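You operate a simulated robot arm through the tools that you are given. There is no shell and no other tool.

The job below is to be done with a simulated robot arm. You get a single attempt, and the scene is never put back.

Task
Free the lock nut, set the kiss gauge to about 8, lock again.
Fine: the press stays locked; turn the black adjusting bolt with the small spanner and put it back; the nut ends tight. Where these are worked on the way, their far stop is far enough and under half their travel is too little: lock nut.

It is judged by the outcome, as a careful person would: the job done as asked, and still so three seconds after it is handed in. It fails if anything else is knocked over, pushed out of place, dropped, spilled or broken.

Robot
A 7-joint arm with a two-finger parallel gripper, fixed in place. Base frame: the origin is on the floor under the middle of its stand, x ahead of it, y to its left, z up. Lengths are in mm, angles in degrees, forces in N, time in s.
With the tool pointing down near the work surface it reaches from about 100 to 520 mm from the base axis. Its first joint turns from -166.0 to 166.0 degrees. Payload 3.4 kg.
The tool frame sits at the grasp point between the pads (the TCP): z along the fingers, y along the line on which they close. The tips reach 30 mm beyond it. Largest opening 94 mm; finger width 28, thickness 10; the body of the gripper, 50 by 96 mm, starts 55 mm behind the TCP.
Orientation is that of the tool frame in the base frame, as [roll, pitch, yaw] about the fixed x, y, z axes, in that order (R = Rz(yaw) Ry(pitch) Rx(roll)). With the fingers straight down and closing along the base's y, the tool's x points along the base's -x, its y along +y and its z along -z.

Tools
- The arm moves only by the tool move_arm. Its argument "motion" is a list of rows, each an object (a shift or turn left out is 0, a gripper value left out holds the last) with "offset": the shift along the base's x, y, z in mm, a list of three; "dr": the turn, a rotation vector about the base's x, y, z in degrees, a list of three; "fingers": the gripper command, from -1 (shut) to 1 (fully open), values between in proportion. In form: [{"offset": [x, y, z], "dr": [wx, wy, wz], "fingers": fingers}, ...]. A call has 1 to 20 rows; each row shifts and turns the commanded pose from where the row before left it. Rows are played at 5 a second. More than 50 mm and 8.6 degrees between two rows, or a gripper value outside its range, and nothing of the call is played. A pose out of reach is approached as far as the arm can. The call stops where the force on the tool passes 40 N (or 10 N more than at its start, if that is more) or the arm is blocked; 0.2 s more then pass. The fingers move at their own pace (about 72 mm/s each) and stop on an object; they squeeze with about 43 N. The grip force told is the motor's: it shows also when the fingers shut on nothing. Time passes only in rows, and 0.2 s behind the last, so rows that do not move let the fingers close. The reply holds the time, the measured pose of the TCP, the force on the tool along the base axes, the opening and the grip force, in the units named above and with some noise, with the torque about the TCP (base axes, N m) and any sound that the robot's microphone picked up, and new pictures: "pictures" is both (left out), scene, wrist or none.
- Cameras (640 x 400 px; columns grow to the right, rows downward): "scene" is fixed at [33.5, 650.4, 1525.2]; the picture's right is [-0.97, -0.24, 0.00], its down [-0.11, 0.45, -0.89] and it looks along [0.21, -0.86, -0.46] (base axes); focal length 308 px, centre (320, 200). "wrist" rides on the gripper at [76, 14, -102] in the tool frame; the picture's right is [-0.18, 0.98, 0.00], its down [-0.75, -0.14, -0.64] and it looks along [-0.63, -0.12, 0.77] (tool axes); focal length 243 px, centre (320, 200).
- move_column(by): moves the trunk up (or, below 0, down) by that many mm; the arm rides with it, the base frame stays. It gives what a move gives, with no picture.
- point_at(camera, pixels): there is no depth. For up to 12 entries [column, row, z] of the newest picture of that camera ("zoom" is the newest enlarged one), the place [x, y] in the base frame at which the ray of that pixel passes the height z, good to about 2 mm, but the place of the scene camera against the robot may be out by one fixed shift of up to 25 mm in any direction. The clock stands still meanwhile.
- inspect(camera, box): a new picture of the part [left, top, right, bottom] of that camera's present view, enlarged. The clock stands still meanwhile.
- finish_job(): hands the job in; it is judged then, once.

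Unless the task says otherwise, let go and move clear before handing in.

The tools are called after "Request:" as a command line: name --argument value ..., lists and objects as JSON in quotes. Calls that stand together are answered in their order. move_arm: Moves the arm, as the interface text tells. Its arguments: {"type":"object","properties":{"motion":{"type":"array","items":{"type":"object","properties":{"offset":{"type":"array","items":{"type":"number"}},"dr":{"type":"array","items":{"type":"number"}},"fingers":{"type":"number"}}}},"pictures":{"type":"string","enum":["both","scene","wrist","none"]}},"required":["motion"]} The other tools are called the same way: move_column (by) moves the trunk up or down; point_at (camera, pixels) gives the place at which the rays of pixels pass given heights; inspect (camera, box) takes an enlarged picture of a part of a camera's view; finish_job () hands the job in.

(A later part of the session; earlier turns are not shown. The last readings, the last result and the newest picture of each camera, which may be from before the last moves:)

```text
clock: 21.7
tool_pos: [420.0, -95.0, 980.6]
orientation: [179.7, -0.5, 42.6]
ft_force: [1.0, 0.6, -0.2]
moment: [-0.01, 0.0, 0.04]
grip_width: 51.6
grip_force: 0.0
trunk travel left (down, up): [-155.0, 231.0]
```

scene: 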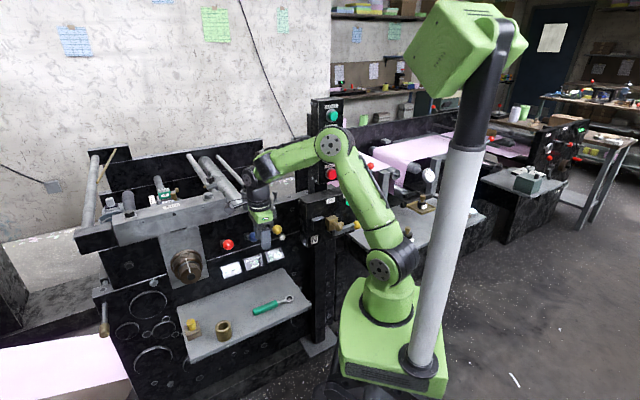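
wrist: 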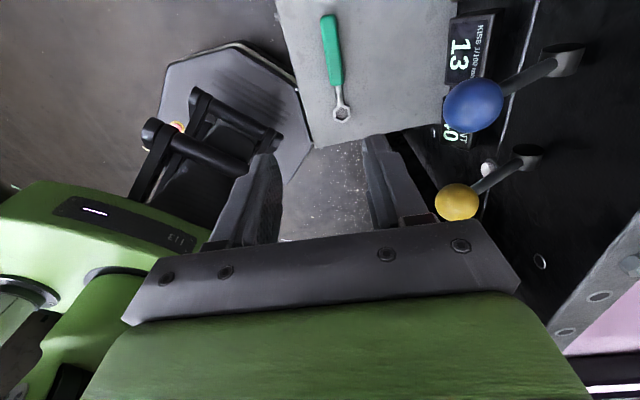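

Clear so far. Lowering the trunk fully.

Request:
move_column --by -155

Request:
move_arm --motion '[{"offset": [0, 0, 0]}]'

Request:
inspect --camera "wrist" --box '[280, 0, 440, 180]'

```text
clock: 23.5
tool_pos: [419.5, -95.3, 826.3]
orientation: [179.7, -0.5, 42.5]
ft_force: [-0.3, 0.0, 0.4]
moment: [0.02, 0.03, 0.0]
grip_width: 51.9
grip_force: 0.2
trunk travel left (down, up): [0.0, 386.0]
```

```text
clock: 23.9
tool_pos: [420.5, -94.5, 825.9]
orientation: [179.6, -0.5, 42.5]
ft_force: [-0.6, -0.1, -0.5]
moment: [0.0, 0.01, 0.02]
grip_width: 51.8
grip_force: 0.0
trunk travel left (down, up): [0.0, 386.0]
```

scene: 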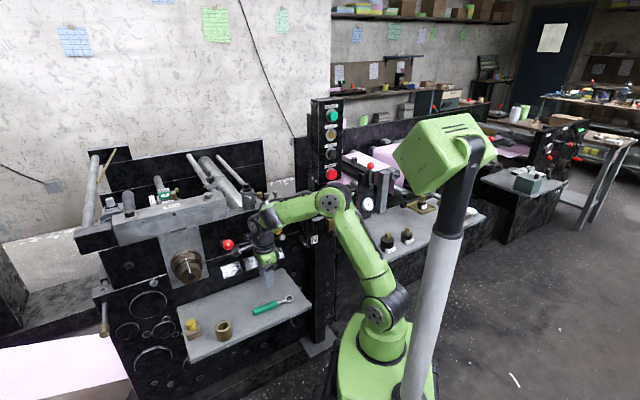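
wrist: 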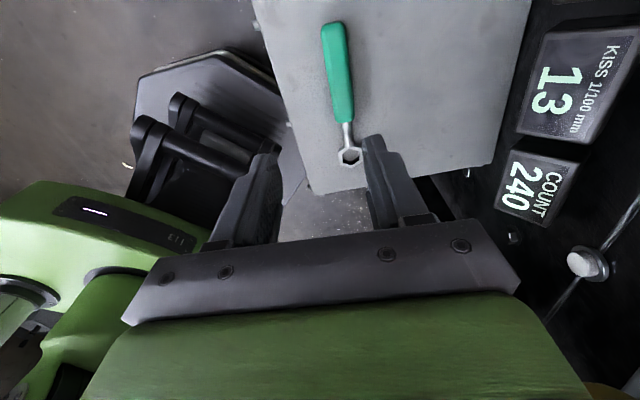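

```text
2.22 times, centred on (360, 90) of wrist
```

zoom: 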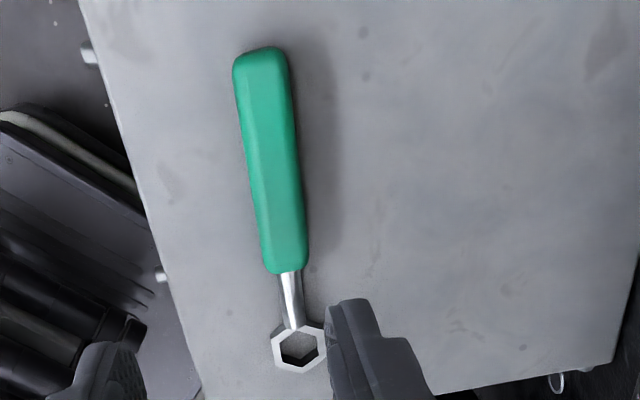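

I'll project the spanner points at the tray heights.

Request:
point_at --camera "wrist" --pixels '[[350.2, 156.3, 640], [350.2, 156.3, 650], [332.2, 24, 650], [332.2, 24, 665], [344.5, 122, 650], [344.5, 122, 660], [302, 190, 640], [494, 165, 640]]'

Request:
inspect --camera "wrist" --box '[310, 120, 390, 180]'

Request:
inspect --camera "scene" --box '[240, 280, 310, 330]'

```text
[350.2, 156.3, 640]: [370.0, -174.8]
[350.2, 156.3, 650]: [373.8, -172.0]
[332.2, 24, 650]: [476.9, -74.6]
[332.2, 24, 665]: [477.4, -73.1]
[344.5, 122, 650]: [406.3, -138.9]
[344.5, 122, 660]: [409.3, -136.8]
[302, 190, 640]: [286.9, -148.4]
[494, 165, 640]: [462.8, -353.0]
```

```text
6.67 times, centred on (350, 150) of wrist
```

zoom: 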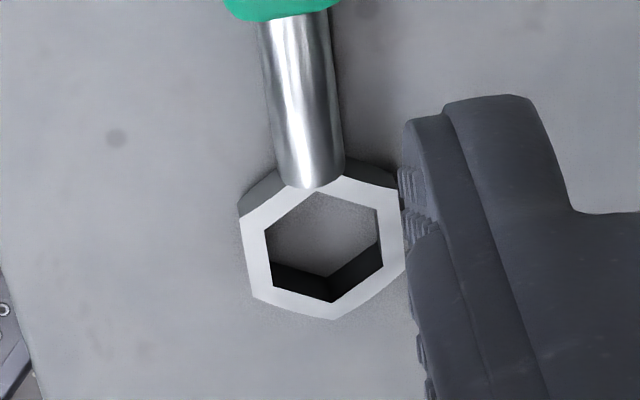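

```text
8.00 times, centred on (275, 305) of scene
```

zoom: 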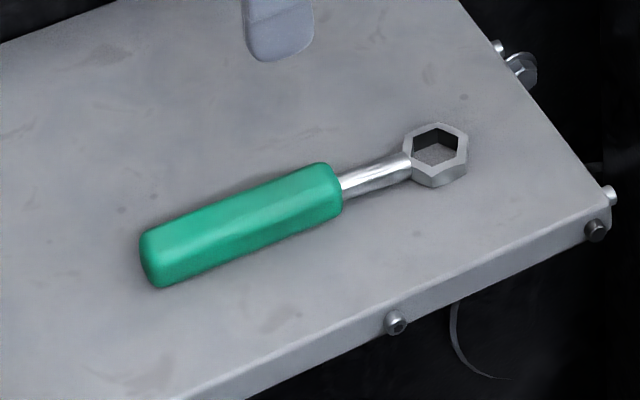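

The ring centre is at (372,-173), the handle runs from (407,-138) to (477,-74), direction 43.3°, and the ring's inner hex has a corner along the handle axis. I'll move above the grip point about 100 mm from the ring and descend.

Request:
move_arm --motion '[{"offset": [8, -3, -20], "dr": [0, 0.6, 0.8]}, {"offset": [8, -3, -25]}, {"offset": [8.5, -4, -25]}, {"offset": [0, 0, -25]}, {"offset": [0, 0, -10]}, {"offset": [0, 0, 0]}]'

Request:
inspect --camera "wrist" --box '[240, 60, 400, 240]'

Request:
inspect --camera "scene" --box '[230, 240, 320, 330]'

```text
clock: 25.3
tool_pos: [445.7, -104.9, 721.9]
orientation: [-180.0, -0.1, 43.3]
ft_force: [0.0, -0.2, -0.1]
moment: [0.01, 0.0, 0.02]
grip_width: 51.6
grip_force: 0.1
trunk travel left (down, up): [0.0, 386.0]
```

scene: 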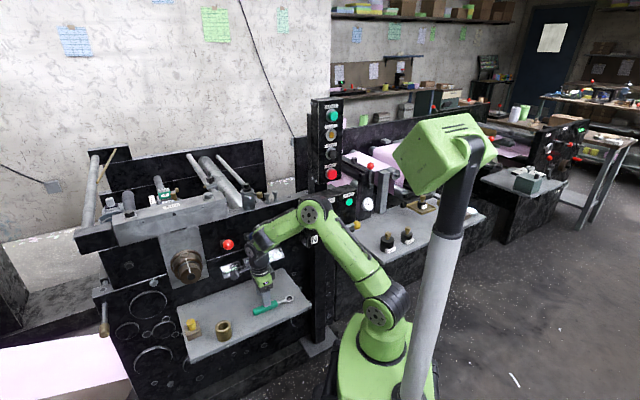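
wrist: 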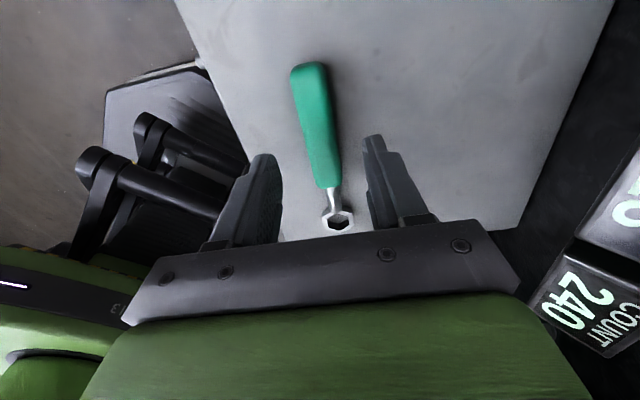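

```text
2.22 times, centred on (320, 150) of wrist
```

zoom: 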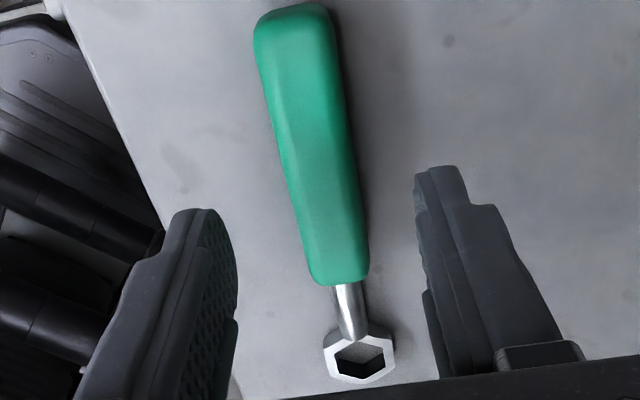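

```text
4.44 times, centred on (275, 285) of scene
```

zoom: 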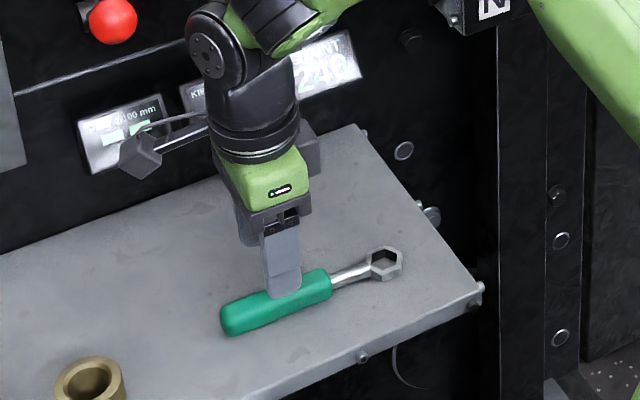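

The handle centre is about 3 mm left of the gripper's centreline at wrist (316,131). I'll correct that and descend to just above the tray.

Request:
move_arm --motion '[{"offset": [-2, 2.2, -20]}, {"offset": [0, 0, -15]}, {"offset": [0, 0, -10]}, {"offset": [0, 0, -4]}, {"offset": [0, 0, 0]}]'

Request:
inspect --camera "scene" --box '[245, 270, 305, 315]'

Request:
inspect --camera "wrist" --box '[240, 60, 400, 240]'

```text
clock: 26.5
tool_pos: [442.1, -102.7, 672.3]
orientation: [180.0, 0.1, 43.3]
ft_force: [-0.5, 0.3, 0.4]
moment: [0.01, 0.02, -0.01]
grip_width: 51.5
grip_force: 0.2
trunk travel left (down, up): [0.0, 386.0]
```

scene: 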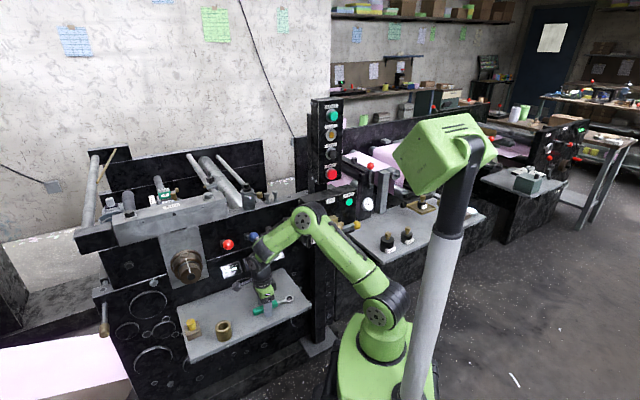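
wrist: 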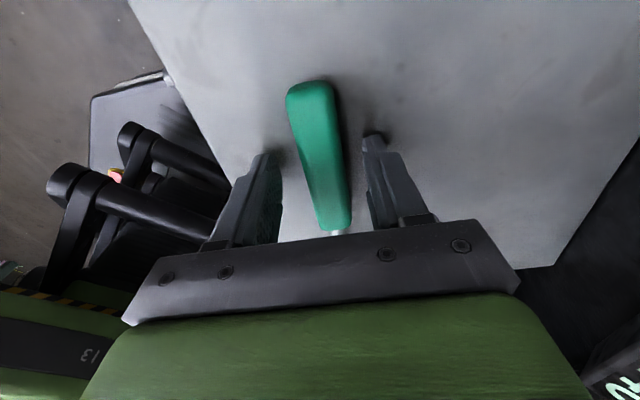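

```text
8.89 times, centred on (275, 292) of scene
```

zoom: 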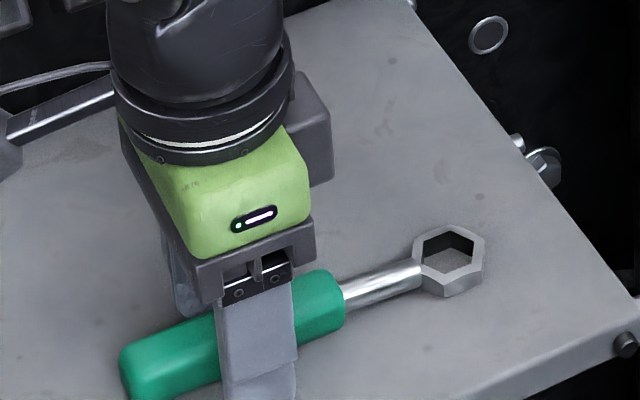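

```text
2.22 times, centred on (320, 150) of wrist
```

zoom: 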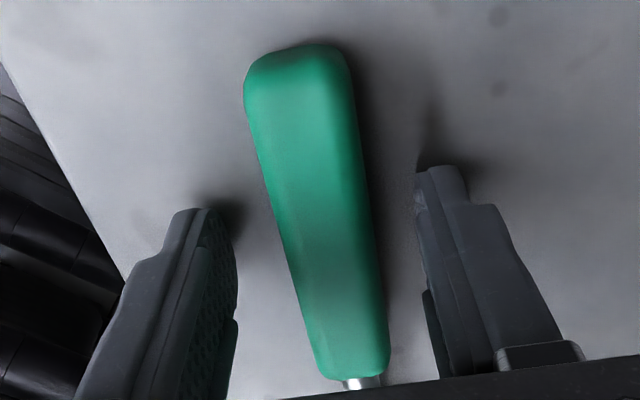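

The fingers straddle the handle symmetrically with tips just above the tray. I'll go down 2 mm and close.

Request:
move_arm --motion '[{"offset": [0, 0, -2]}, {"fingers": -0.7}, {"fingers": -0.8}, {"fingers": -0.8}, {"fingers": -0.8}, {"fingers": -0.8}]'

Request:
inspect --camera "scene" --box '[245, 270, 305, 315]'

```text
clock: 27.9
tool_pos: [443.0, -102.6, 670.5]
orientation: [180.0, 0.0, 43.3]
ft_force: [0.8, -0.7, 1.2]
moment: [0.12, -0.08, -0.01]
grip_width: 23.1
grip_force: 42.5
trunk travel left (down, up): [0.0, 386.0]
```

scene: 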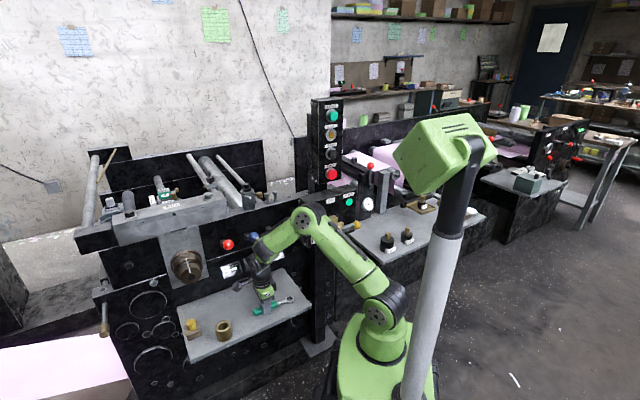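
wrist: 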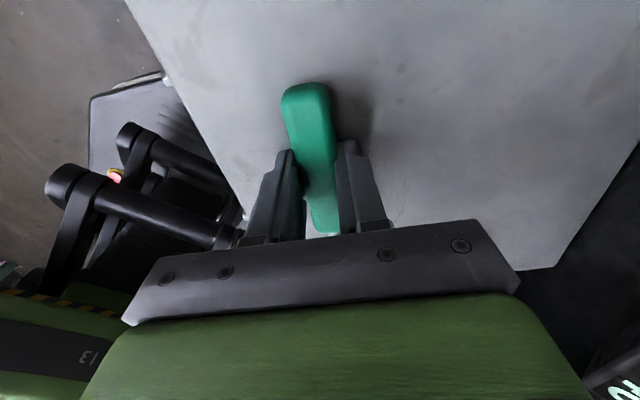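

```text
8.89 times, centred on (275, 292) of scene
```

zoom: 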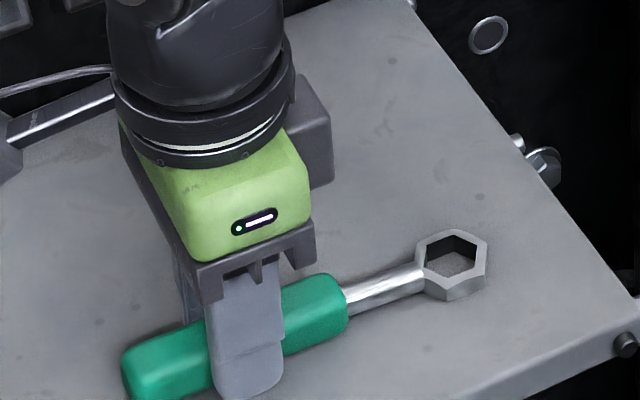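

The spanner is gripped (23 mm). I'll lift it gently and move outwards from the press.

Request:
move_arm --motion '[{"offset": [0, 0, 5]}, {"offset": [0, 0, 10]}, {"offset": [0, 0, 20]}, {"offset": [-8, 10, 25]}, {"offset": [-8, 10, 25]}, {"offset": [-8, 10, 15]}, {"offset": [0, 0, 0]}]'

Request:
inspect --camera "scene" --box '[235, 230, 315, 290]'

```text
clock: 29.5
tool_pos: [417.6, -73.1, 769.0]
orientation: [-180.0, 0.0, 43.3]
ft_force: [0.3, -0.1, -2.8]
moment: [0.04, -0.04, 0.0]
grip_width: 23.4
grip_force: 43.3
trunk travel left (down, up): [0.0, 386.0]
```

scene: 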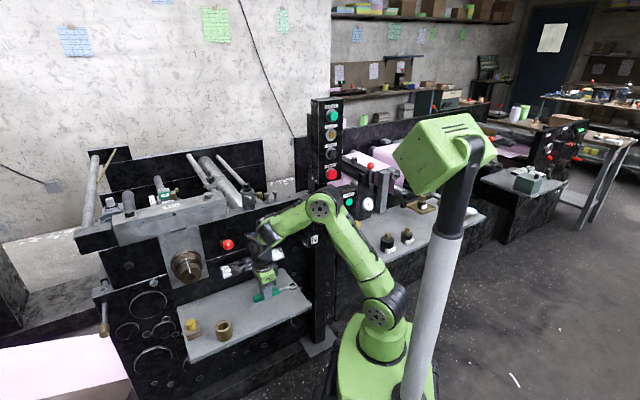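
wrist: 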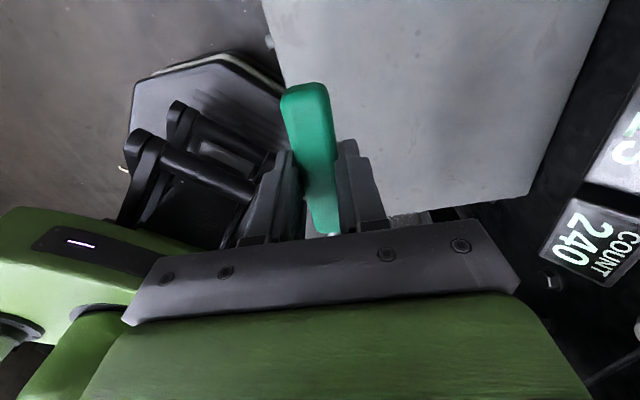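

```text
6.67 times, centred on (275, 260) of scene
```

zoom: 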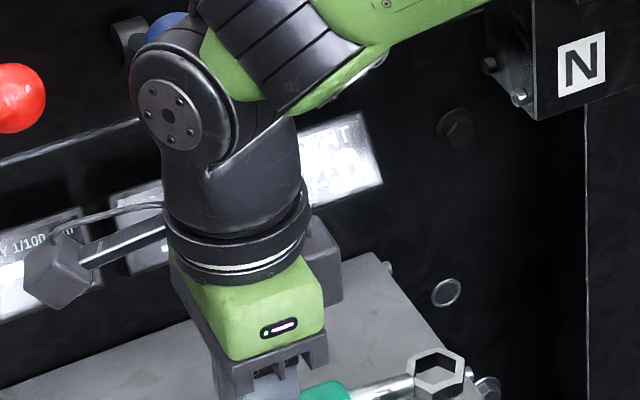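

The spanner hangs level and firmly held. I'll raise the trunk in two steps.

Request:
move_column --by 160

Request:
move_column --by 165

Request:
move_arm --motion '[{"offset": [0, 0, 20]}, {"offset": [0, 0, 20]}, {"offset": [0, 0, 0]}]'

```text
clock: 31.3
tool_pos: [417.5, -72.5, 930.4]
orientation: [180.0, 0.1, 43.3]
ft_force: [-0.5, 0.0, -1.9]
moment: [0.02, 0.02, -0.01]
grip_width: 23.3
grip_force: 43.3
trunk travel left (down, up): [-160.0, 226.0]
```

```text
clock: 33.2
tool_pos: [418.0, -72.3, 1094.7]
orientation: [179.9, 0.0, 43.3]
ft_force: [-0.1, -0.2, -1.9]
moment: [0.03, 0.0, -0.01]
grip_width: 23.2
grip_force: 43.2
trunk travel left (down, up): [-325.0, 61.0]
```

```text
clock: 34.0
tool_pos: [419.3, -73.4, 1135.0]
orientation: [180.0, 0.0, 43.3]
ft_force: [-0.5, 0.1, -2.0]
moment: [-0.02, -0.04, 0.0]
grip_width: 23.3
grip_force: 42.8
trunk travel left (down, up): [-325.0, 61.0]
```

scene: 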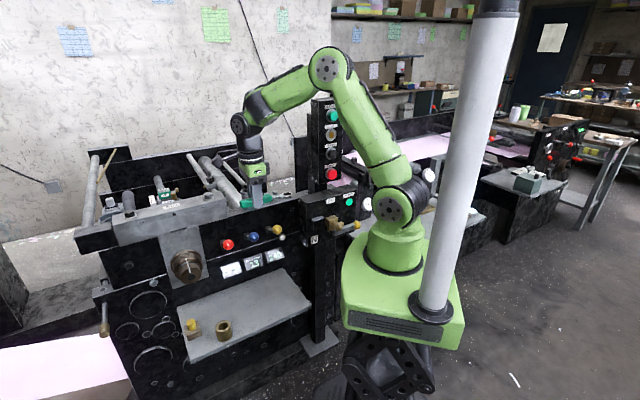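
wrist: 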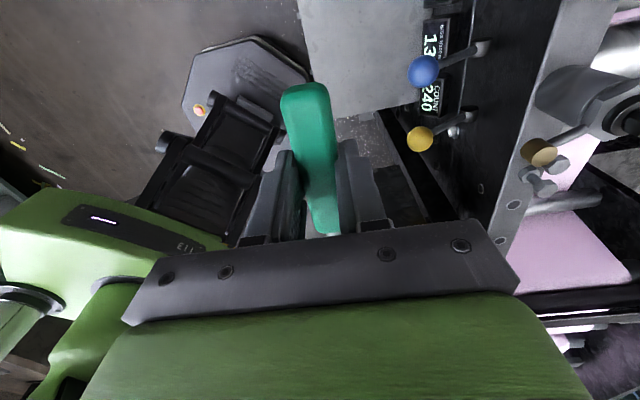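

The spanner is up at z 1135. Before approaching I'll enlarge the bolt head in the scene view to refine the hexagon's orientation and heights.

Request:
inspect --camera "scene" --box '[230, 175, 262, 195]'

Request:
inspect --camera "scene" --box '[230, 180, 310, 220]'

```text
16.00 times, centred on (246, 185) of scene
```

zoom: 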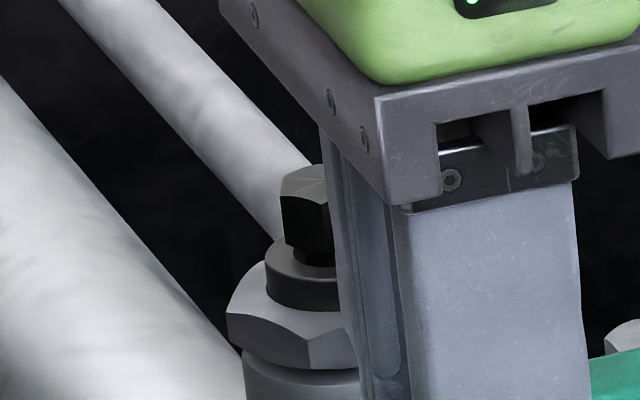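

```text
8.00 times, centred on (270, 200) of scene
```

zoom: 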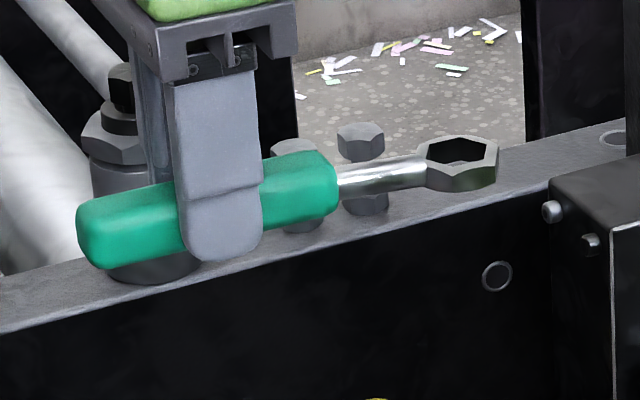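

The gripper currently hides the bolt; the ring is about 100 mm from the TCP and 22 mm below it. I'll swing the spanner at z 1135 to yaw 110.8° so its ring arrives above the bolt head.

Request:
move_arm --motion '[{"offset": [10, -12, 0], "dr": [0, 0, 7.5]}, {"offset": [10, -12, 0], "dr": [0, 0, 7.5]}, {"offset": [10, -12, 0], "dr": [0, 0, 7.5]}, {"offset": [10, -12, 0], "dr": [0, 0, 7.5]}, {"offset": [10, -12, 0], "dr": [0, 0, 7.5]}, {"offset": [10, -12, 0], "dr": [0, 0, 7.5]}, {"offset": [10, -12, 0], "dr": [0, 0, 7.5]}, {"offset": [10, -12, 0], "dr": [0, 0, 7.5]}, {"offset": [10, -12, 0], "dr": [0, 0, 7.5]}, {"offset": [10, -14, 0]}, {"offset": [0, 0, 0]}]'

Request:
inspect --camera "scene" --box '[222, 160, 270, 190]'

```text
clock: 36.4
tool_pos: [516.7, -195.3, 1135.9]
orientation: [-179.9, 0.0, 110.8]
ft_force: [-0.5, 0.7, -1.6]
moment: [-0.01, 0.01, 0.02]
grip_width: 23.3
grip_force: 42.9
trunk travel left (down, up): [-325.0, 61.0]
```

scene: 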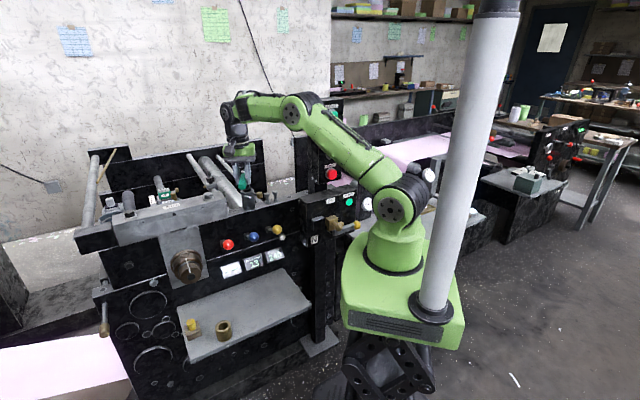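
wrist: 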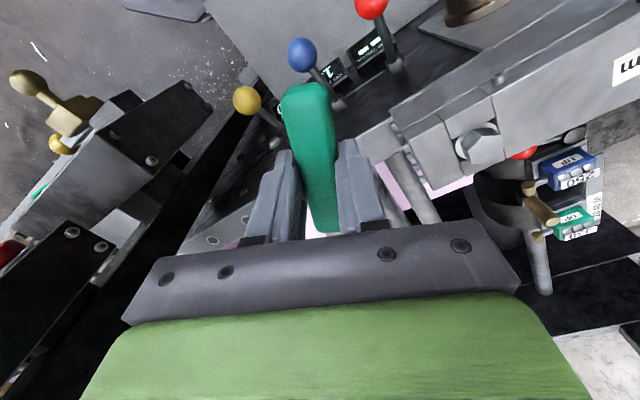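

```text
13.33 times, centred on (246, 175) of scene
```

zoom: 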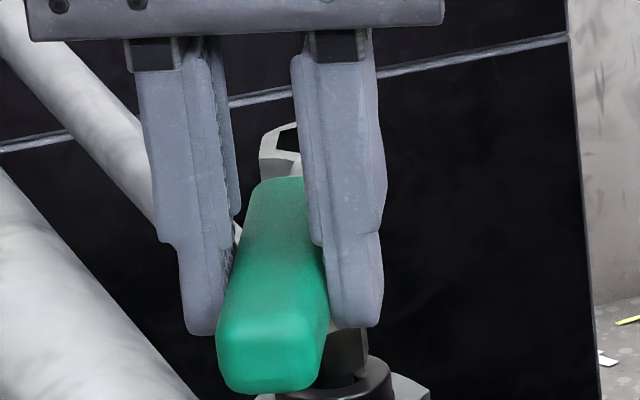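

At this angle the gripper hides the ring from the scene camera. Turning the spanner to yaw 170.8° (another bolt corner direction) gives a clear side view, so I'll swing there at the same height.

Request:
move_arm --motion '[{"offset": [-7.1, -8, 0], "dr": [0, 0, 7.5]}, {"offset": [-7.1, -8, 0], "dr": [0, 0, 7.5]}, {"offset": [-7.1, -9, 0], "dr": [0, 0, 7.5]}, {"offset": [-7.1, -10, 0], "dr": [0, 0, 7.5]}, {"offset": [-7.1, -11, 0], "dr": [0, 0, 7.5]}, {"offset": [-7.1, -11, 0], "dr": [0, 0, 7.5]}, {"offset": [-7.1, -11, 0], "dr": [0, 0, 7.5]}, {"offset": [-7.1, -11, 0], "dr": [0, 0, 7.5]}, {"offset": [0, 0, 0]}, {"offset": [0, 0, 0]}]'

Request:
inspect --camera "scene" --box '[222, 160, 302, 210]'

Request:
inspect --camera "scene" --box '[226, 164, 266, 194]'

```text
clock: 38.6
tool_pos: [461.8, -273.3, 1135.2]
orientation: [180.0, -0.1, 170.9]
ft_force: [-0.3, 0.0, -1.2]
moment: [0.03, 0.04, -0.01]
grip_width: 23.2
grip_force: 42.5
trunk travel left (down, up): [-325.0, 61.0]
```

scene: 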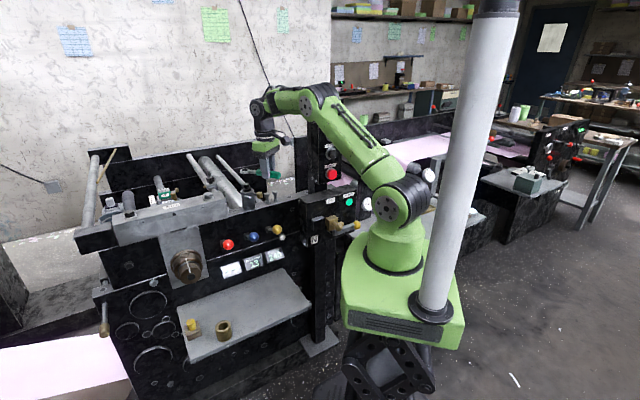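
wrist: 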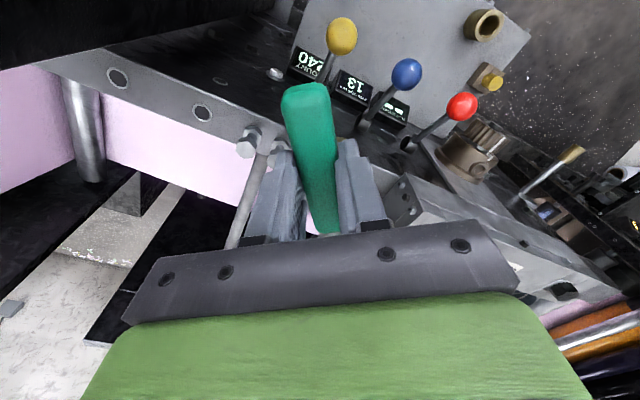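

```text
8.00 times, centred on (262, 185) of scene
```

zoom: 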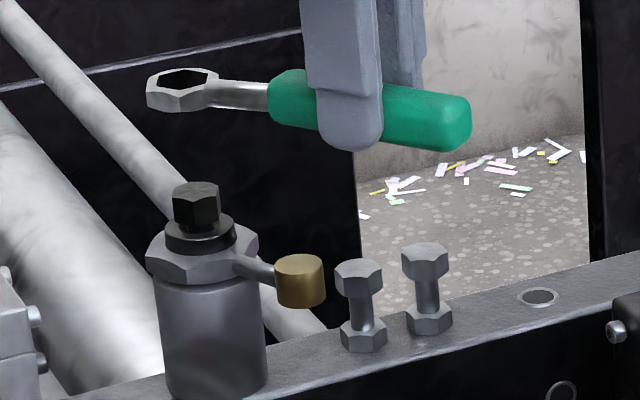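

```text
13.33 times, centred on (246, 179) of scene
```

zoom: 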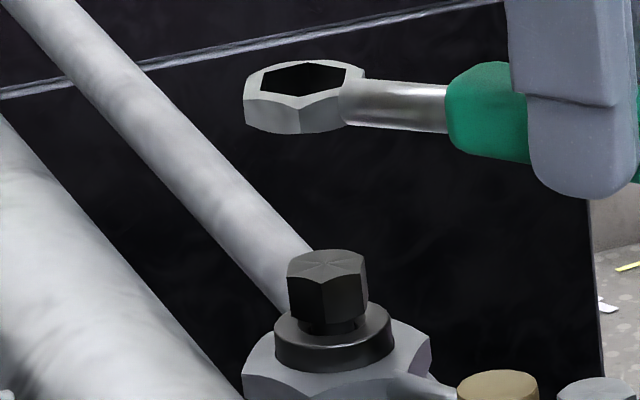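

A clear side view: the ring's top centre is at zoom (305,80) and the bolt top at (328,264), which matches being almost straight above it by about 55 mm. I'll zoom in on both to check the hexagon angles.

Request:
inspect --camera "scene" --box '[240, 180, 253, 188.1]'

Request:
inspect --camera "scene" --box '[238, 166, 251, 174.1]'

```text
16.00 times, centred on (246, 184) of scene
```

zoom: 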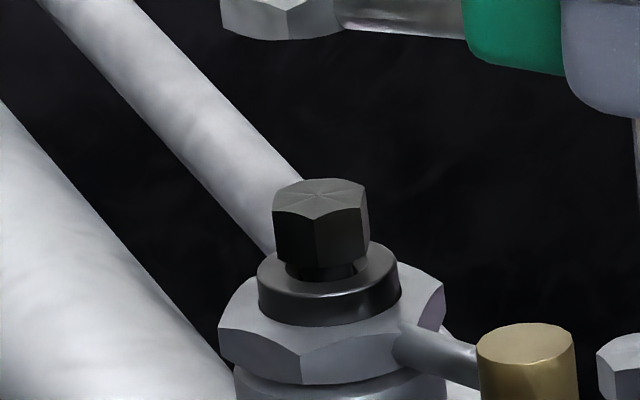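

```text
16.00 times, centred on (244, 170) of scene
```

zoom: 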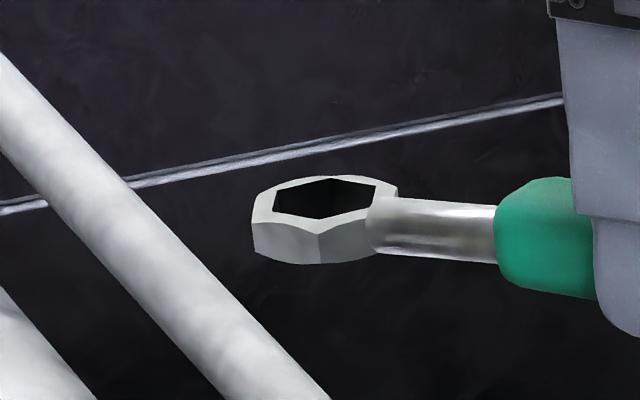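

Both hexagons have their front corner in the same direction, so the yaw of 170.9° suits. I'll lower 40 mm with a -1 mm x correction and compare again.

Request:
move_arm --motion '[{"offset": [-1, 0, -15]}, {"offset": [0, 0, -15]}, {"offset": [0, 0, -10]}, {"offset": [0, 0, 0]}, {"offset": [0, 0, 0]}]' --pictures "scene"

Request:
inspect --camera "scene" --box '[226, 172, 266, 197]'

Request:
inspect --camera "wrist" --box '[220, 60, 420, 245]'

```text
clock: 39.8
tool_pos: [460.8, -274.9, 1095.2]
orientation: [180.0, 0.0, 170.8]
ft_force: [0.1, 0.7, -2.1]
moment: [0.0, 0.0, 0.0]
grip_width: 23.3
grip_force: 42.6
trunk travel left (down, up): [-325.0, 61.0]
```

scene: 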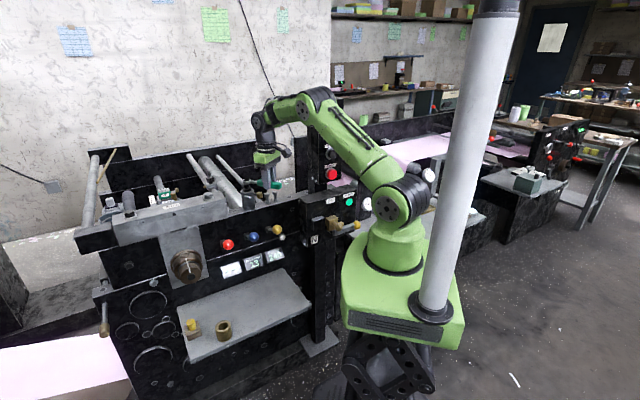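

```text
16.00 times, centred on (246, 184) of scene
```

zoom: 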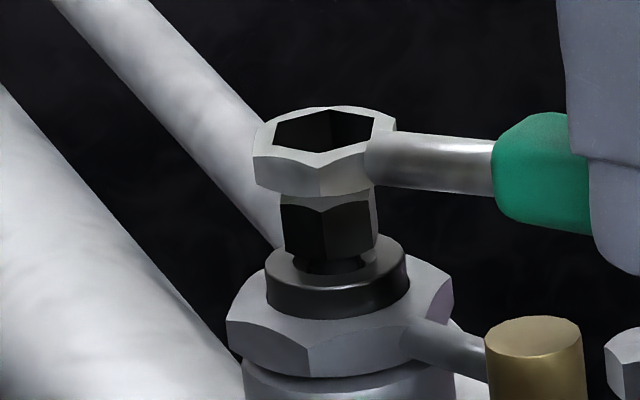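

```text
2.16 times, centred on (320, 152) of wrist
```

zoom: 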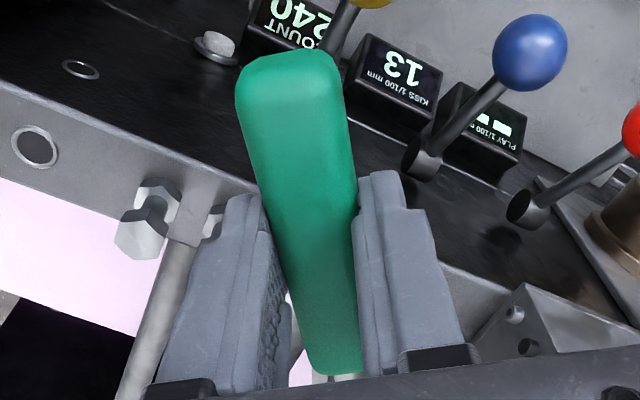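

The ring is just above the bolt head and nearly centred (ring centre about u 326, bolt 330 in the zoom, converging as it lowers). I'll lower in small steps watching the force.

Request:
move_arm --motion '[{"offset": [0.5, -0.3, -2]}, {"offset": [0, 0, -2]}, {"offset": [0, 0, 0]}]' --pictures "none"

Request:
inspect --camera "scene" --box '[226, 172, 266, 197]'

```text
clock: 40.6
tool_pos: [461.2, -275.0, 1091.2]
orientation: [-180.0, 0.0, 170.8]
ft_force: [-0.8, 0.2, -1.3]
moment: [0.01, 0.01, 0.0]
grip_width: 23.1
grip_force: 43.3
trunk travel left (down, up): [-325.0, 61.0]
```

```text
16.00 times, centred on (246, 184) of scene
```

zoom: 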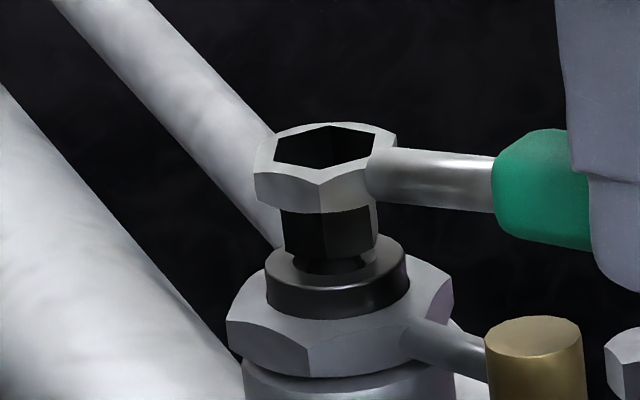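

No contact yet at z 1091. I'll lower 3 mm more and look again.

Request:
move_arm --motion '[{"offset": [0, 0, -1.5]}, {"offset": [0, 0, -1.5]}, {"offset": [0, 0, 0]}]' --pictures "none"

Request:
inspect --camera "scene" --box '[226, 172, 266, 197]'

```text
clock: 41.4
tool_pos: [461.2, -273.2, 1087.1]
orientation: [180.0, 0.1, 170.8]
ft_force: [-1.0, 0.3, -2.3]
moment: [0.01, 0.02, -0.05]
grip_width: 23.2
grip_force: 42.9
trunk travel left (down, up): [-325.0, 61.0]
```

```text
16.00 times, centred on (246, 184) of scene
```

zoom: 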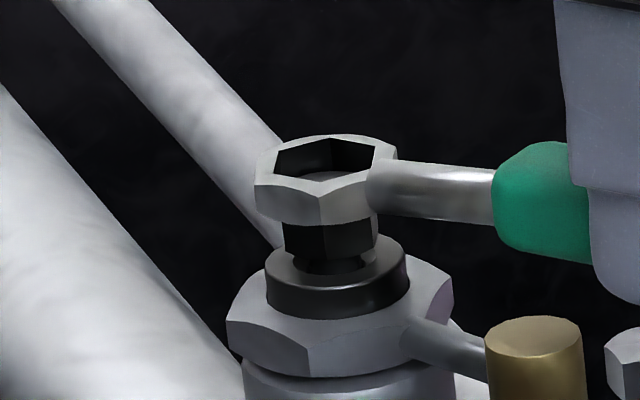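

The bolt top now shows inside the ring hole at zoom (325,178) with no contact force. I'll keep lowering.

Request:
move_arm --motion '[{"offset": [0, 0, -1.5]}, {"offset": [0, 0, -1.5]}, {"offset": [0, 0, 0]}]' --pictures "none"

Request:
inspect --camera "scene" --box '[226, 172, 266, 197]'

```text
clock: 42.2
tool_pos: [460.5, -274.2, 1085.0]
orientation: [180.0, 0.0, 170.8]
ft_force: [0.0, 0.9, -1.7]
moment: [0.01, 0.02, 0.03]
grip_width: 23.2
grip_force: 43.3
trunk travel left (down, up): [-325.0, 61.0]
```

```text
16.00 times, centred on (246, 184) of scene
```

zoom: 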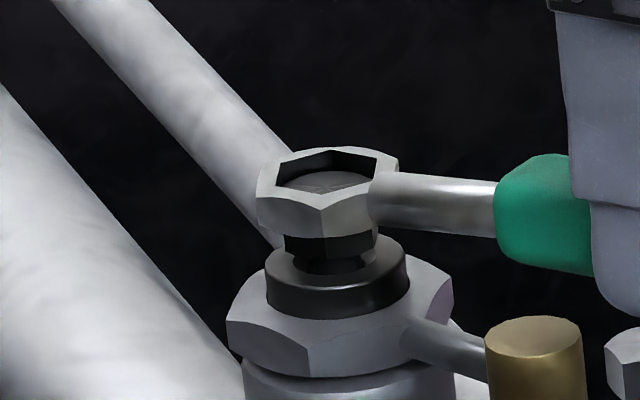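

The ring is around the bolt head's upper part (bolt face visible inside the hole), still no contact. Lower 3 mm more for engagement, then check clearance of the handle over the brass knob.

Request:
move_arm --motion '[{"offset": [0, 0, -1.5]}, {"offset": [0, 0, -1.5]}, {"offset": [0, 0, 0]}]'

Request:
inspect --camera "scene" --box '[226, 172, 266, 197]'

Request:
inspect --camera "scene" --box '[240, 175, 290, 206]'

Request:
inspect --camera "scene" --box '[220, 240, 290, 280]'

```text
clock: 43.0
tool_pos: [462.4, -274.2, 1081.9]
orientation: [-180.0, 0.0, 170.9]
ft_force: [-0.1, 2.3, -0.6]
moment: [0.06, -0.07, 0.22]
grip_width: 23.4
grip_force: 42.8
trunk travel left (down, up): [-325.0, 61.0]
```

scene: 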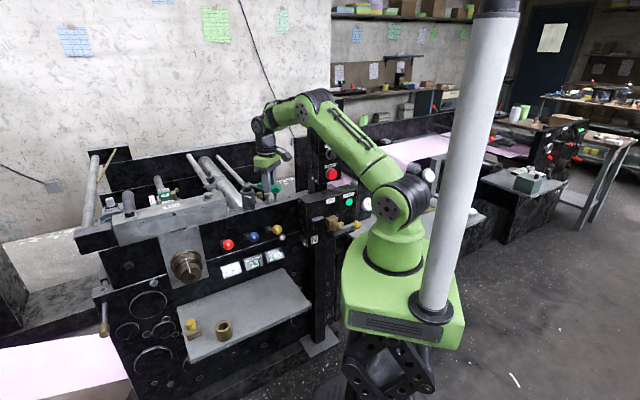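
wrist: 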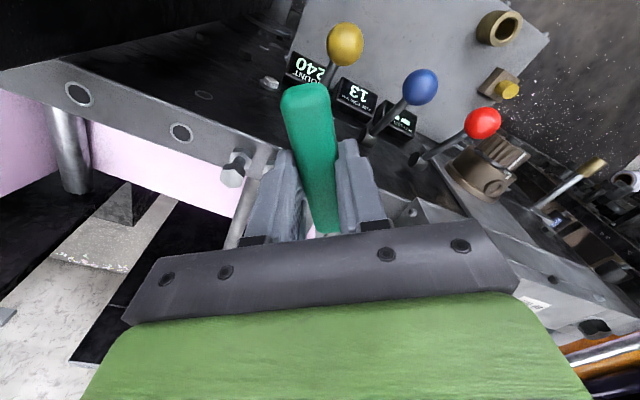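

```text
16.00 times, centred on (246, 184) of scene
```

zoom: 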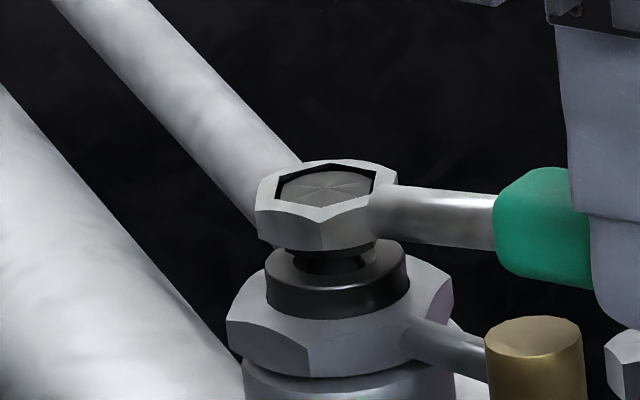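

```text
12.80 times, centred on (265, 190) of scene
```

zoom: 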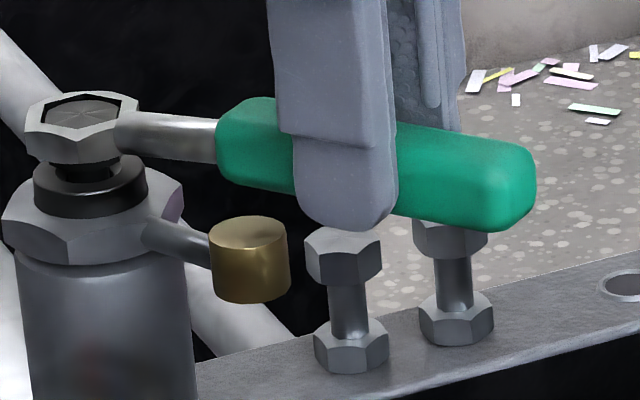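

```text
9.14 times, centred on (255, 260) of scene
```

zoom: 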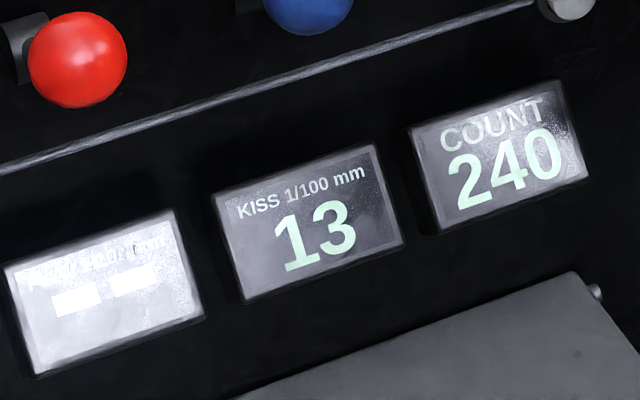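

The ring is seated around the bolt head (flush with its top), the handle clears the knob by about 10 mm, and the gauge reads 13. I'll make a trial turn counter-clockwise of 12° about the bolt axis and read the gauge.

Request:
move_arm --motion '[{"offset": [-0.6, -5.1, 0], "dr": [0, 0, 3]}, {"offset": [-0.5, -5.1, 0], "dr": [0, 0, 3]}, {"offset": [-0.07, -5.15, 0], "dr": [0, 0, 3]}, {"offset": [0, -5.15, 0], "dr": [0, 0, 3]}, {"offset": [0, 0, 0]}]'

Request:
inspect --camera "scene" --box '[220, 240, 290, 280]'

Request:
inspect --camera "scene" --box '[226, 172, 266, 197]'

```text
clock: 44.2
tool_pos: [460.0, -295.2, 1081.7]
orientation: [180.0, 0.0, -177.2]
ft_force: [-0.6, 3.6, -6.6]
moment: [0.04, 0.5, 0.26]
grip_width: 23.1
grip_force: 43.2
trunk travel left (down, up): [-325.0, 61.0]
```

scene: 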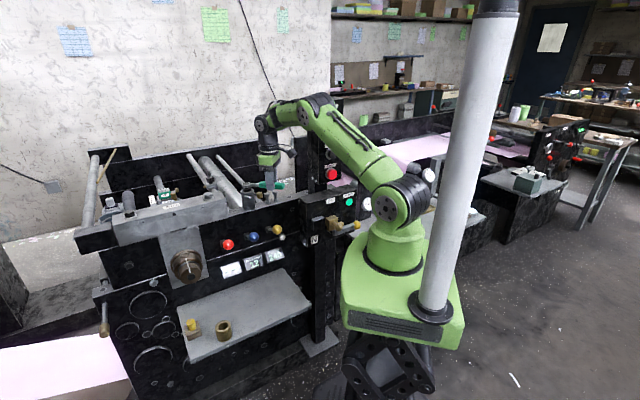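
wrist: 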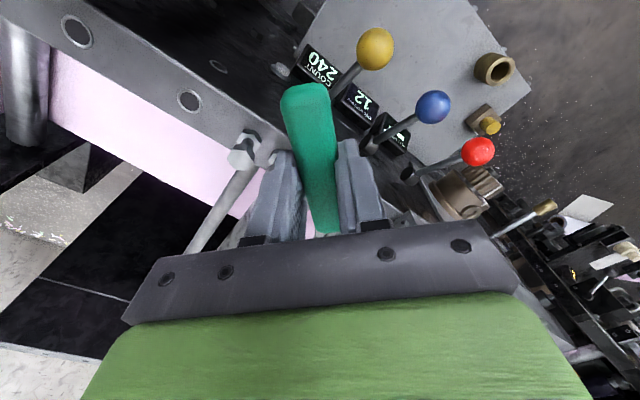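

```text
9.14 times, centred on (255, 260) of scene
```

zoom: 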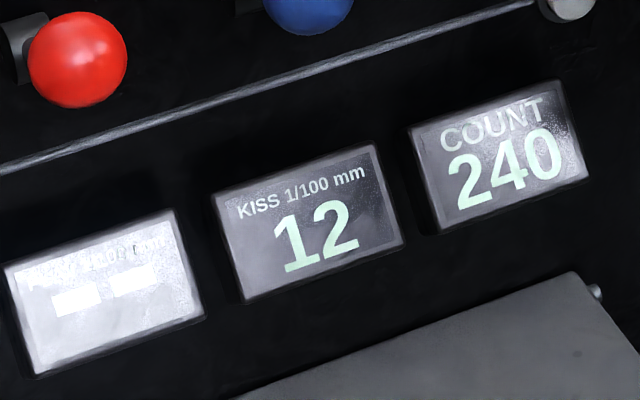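

```text
16.00 times, centred on (246, 184) of scene
```

zoom: 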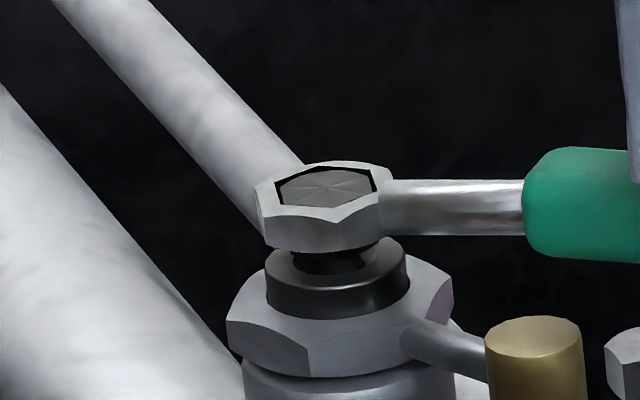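

The gauge fell to 12, so counter-clockwise is right, about 10° per unit. I'll continue another 12°.

Request:
move_arm --motion '[{"offset": [0.4, -5.15, 0], "dr": [0, 0, 3]}, {"offset": [0.6, -5.1, 0], "dr": [0, 0, 3]}, {"offset": [0.9, -5.07, 0], "dr": [0, 0, 3]}, {"offset": [1.17, -5.02, 0], "dr": [0, 0, 3]}, {"offset": [0, 0, 0]}]'

Request:
inspect --camera "scene" --box '[220, 240, 290, 280]'

Request:
inspect --camera "scene" --box '[226, 172, 266, 197]'

```text
clock: 45.4
tool_pos: [463.4, -315.6, 1082.2]
orientation: [-180.0, -0.1, -165.1]
ft_force: [0.4, 3.1, -0.8]
moment: [0.09, -0.04, 0.21]
grip_width: 23.3
grip_force: 42.9
trunk travel left (down, up): [-325.0, 61.0]
```

scene: 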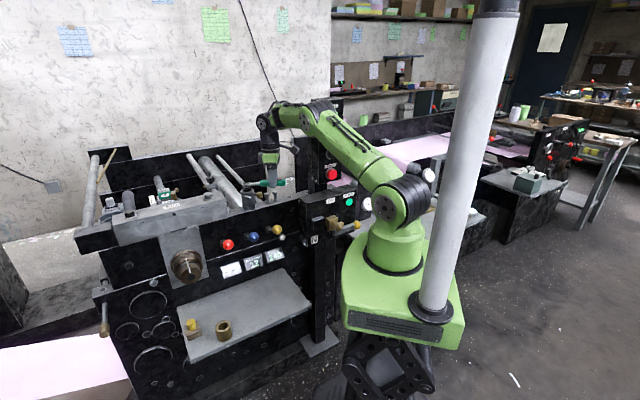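
wrist: 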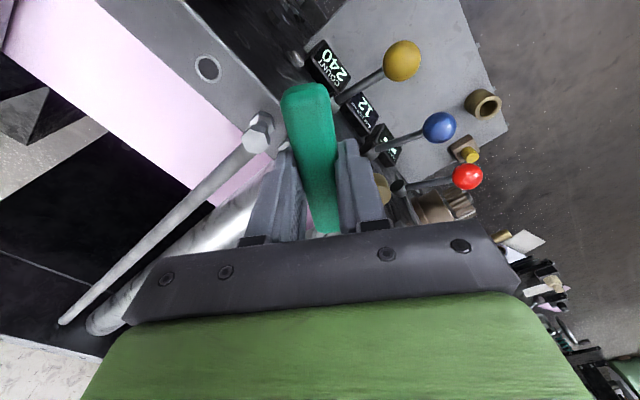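

```text
9.14 times, centred on (255, 260) of scene
```

zoom: 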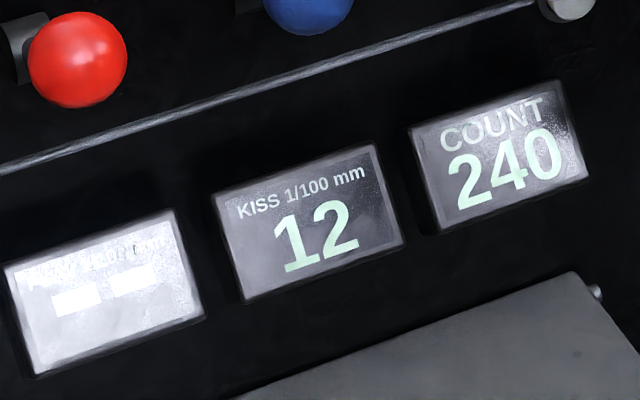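

```text
16.00 times, centred on (246, 184) of scene
```

zoom: 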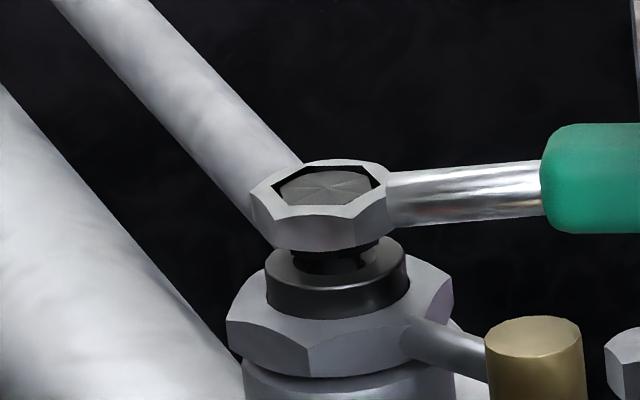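

Still 12 after 24° in total (rounded display). I'll continue another 12°.

Request:
move_arm --motion '[{"offset": [1.42, -4.95, 0], "dr": [0, 0, 3]}, {"offset": [1.7, -4.85, 0], "dr": [0, 0, 3]}, {"offset": [1.93, -4.8, 0], "dr": [0, 0, 3]}, {"offset": [2.19, -4.66, 0], "dr": [0, 0, 3]}, {"offset": [0, 0, 0]}]'

Request:
inspect --camera "scene" --box '[220, 240, 290, 280]'

Request:
inspect --camera "scene" --box '[226, 172, 266, 197]'

```text
clock: 46.6
tool_pos: [469.7, -335.4, 1081.1]
orientation: [180.0, -0.1, -153.1]
ft_force: [1.6, 4.4, -1.8]
moment: [0.14, -0.01, 0.32]
grip_width: 23.2
grip_force: 43.0
trunk travel left (down, up): [-325.0, 61.0]
```

scene: 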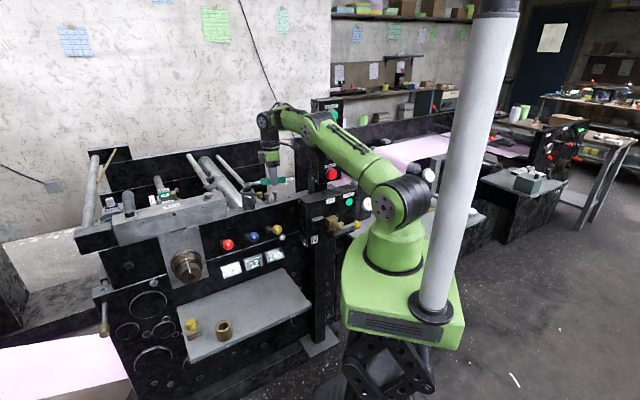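
wrist: 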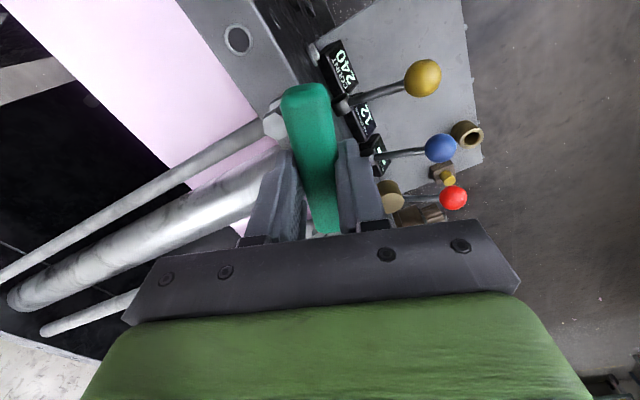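

```text
9.14 times, centred on (255, 260) of scene
```

zoom: 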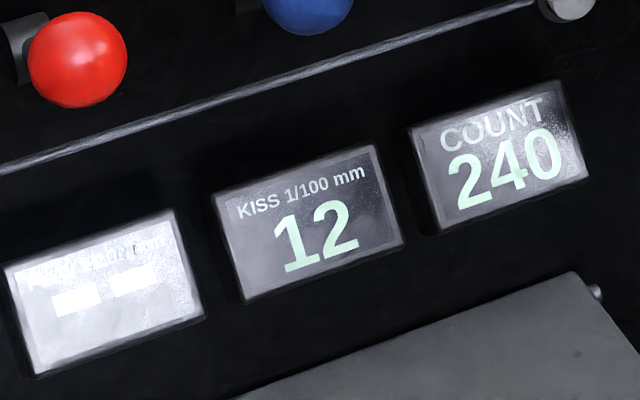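

```text
16.00 times, centred on (246, 184) of scene
```

zoom: 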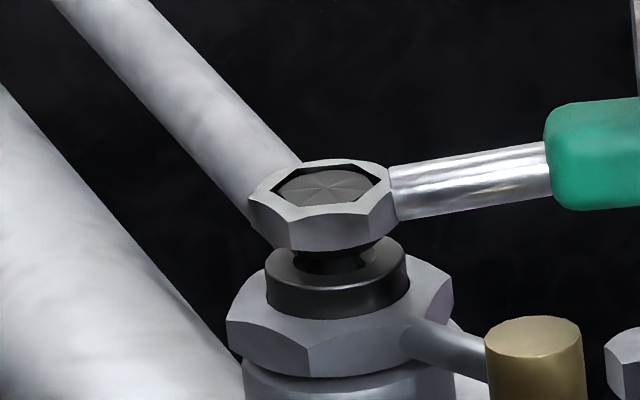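

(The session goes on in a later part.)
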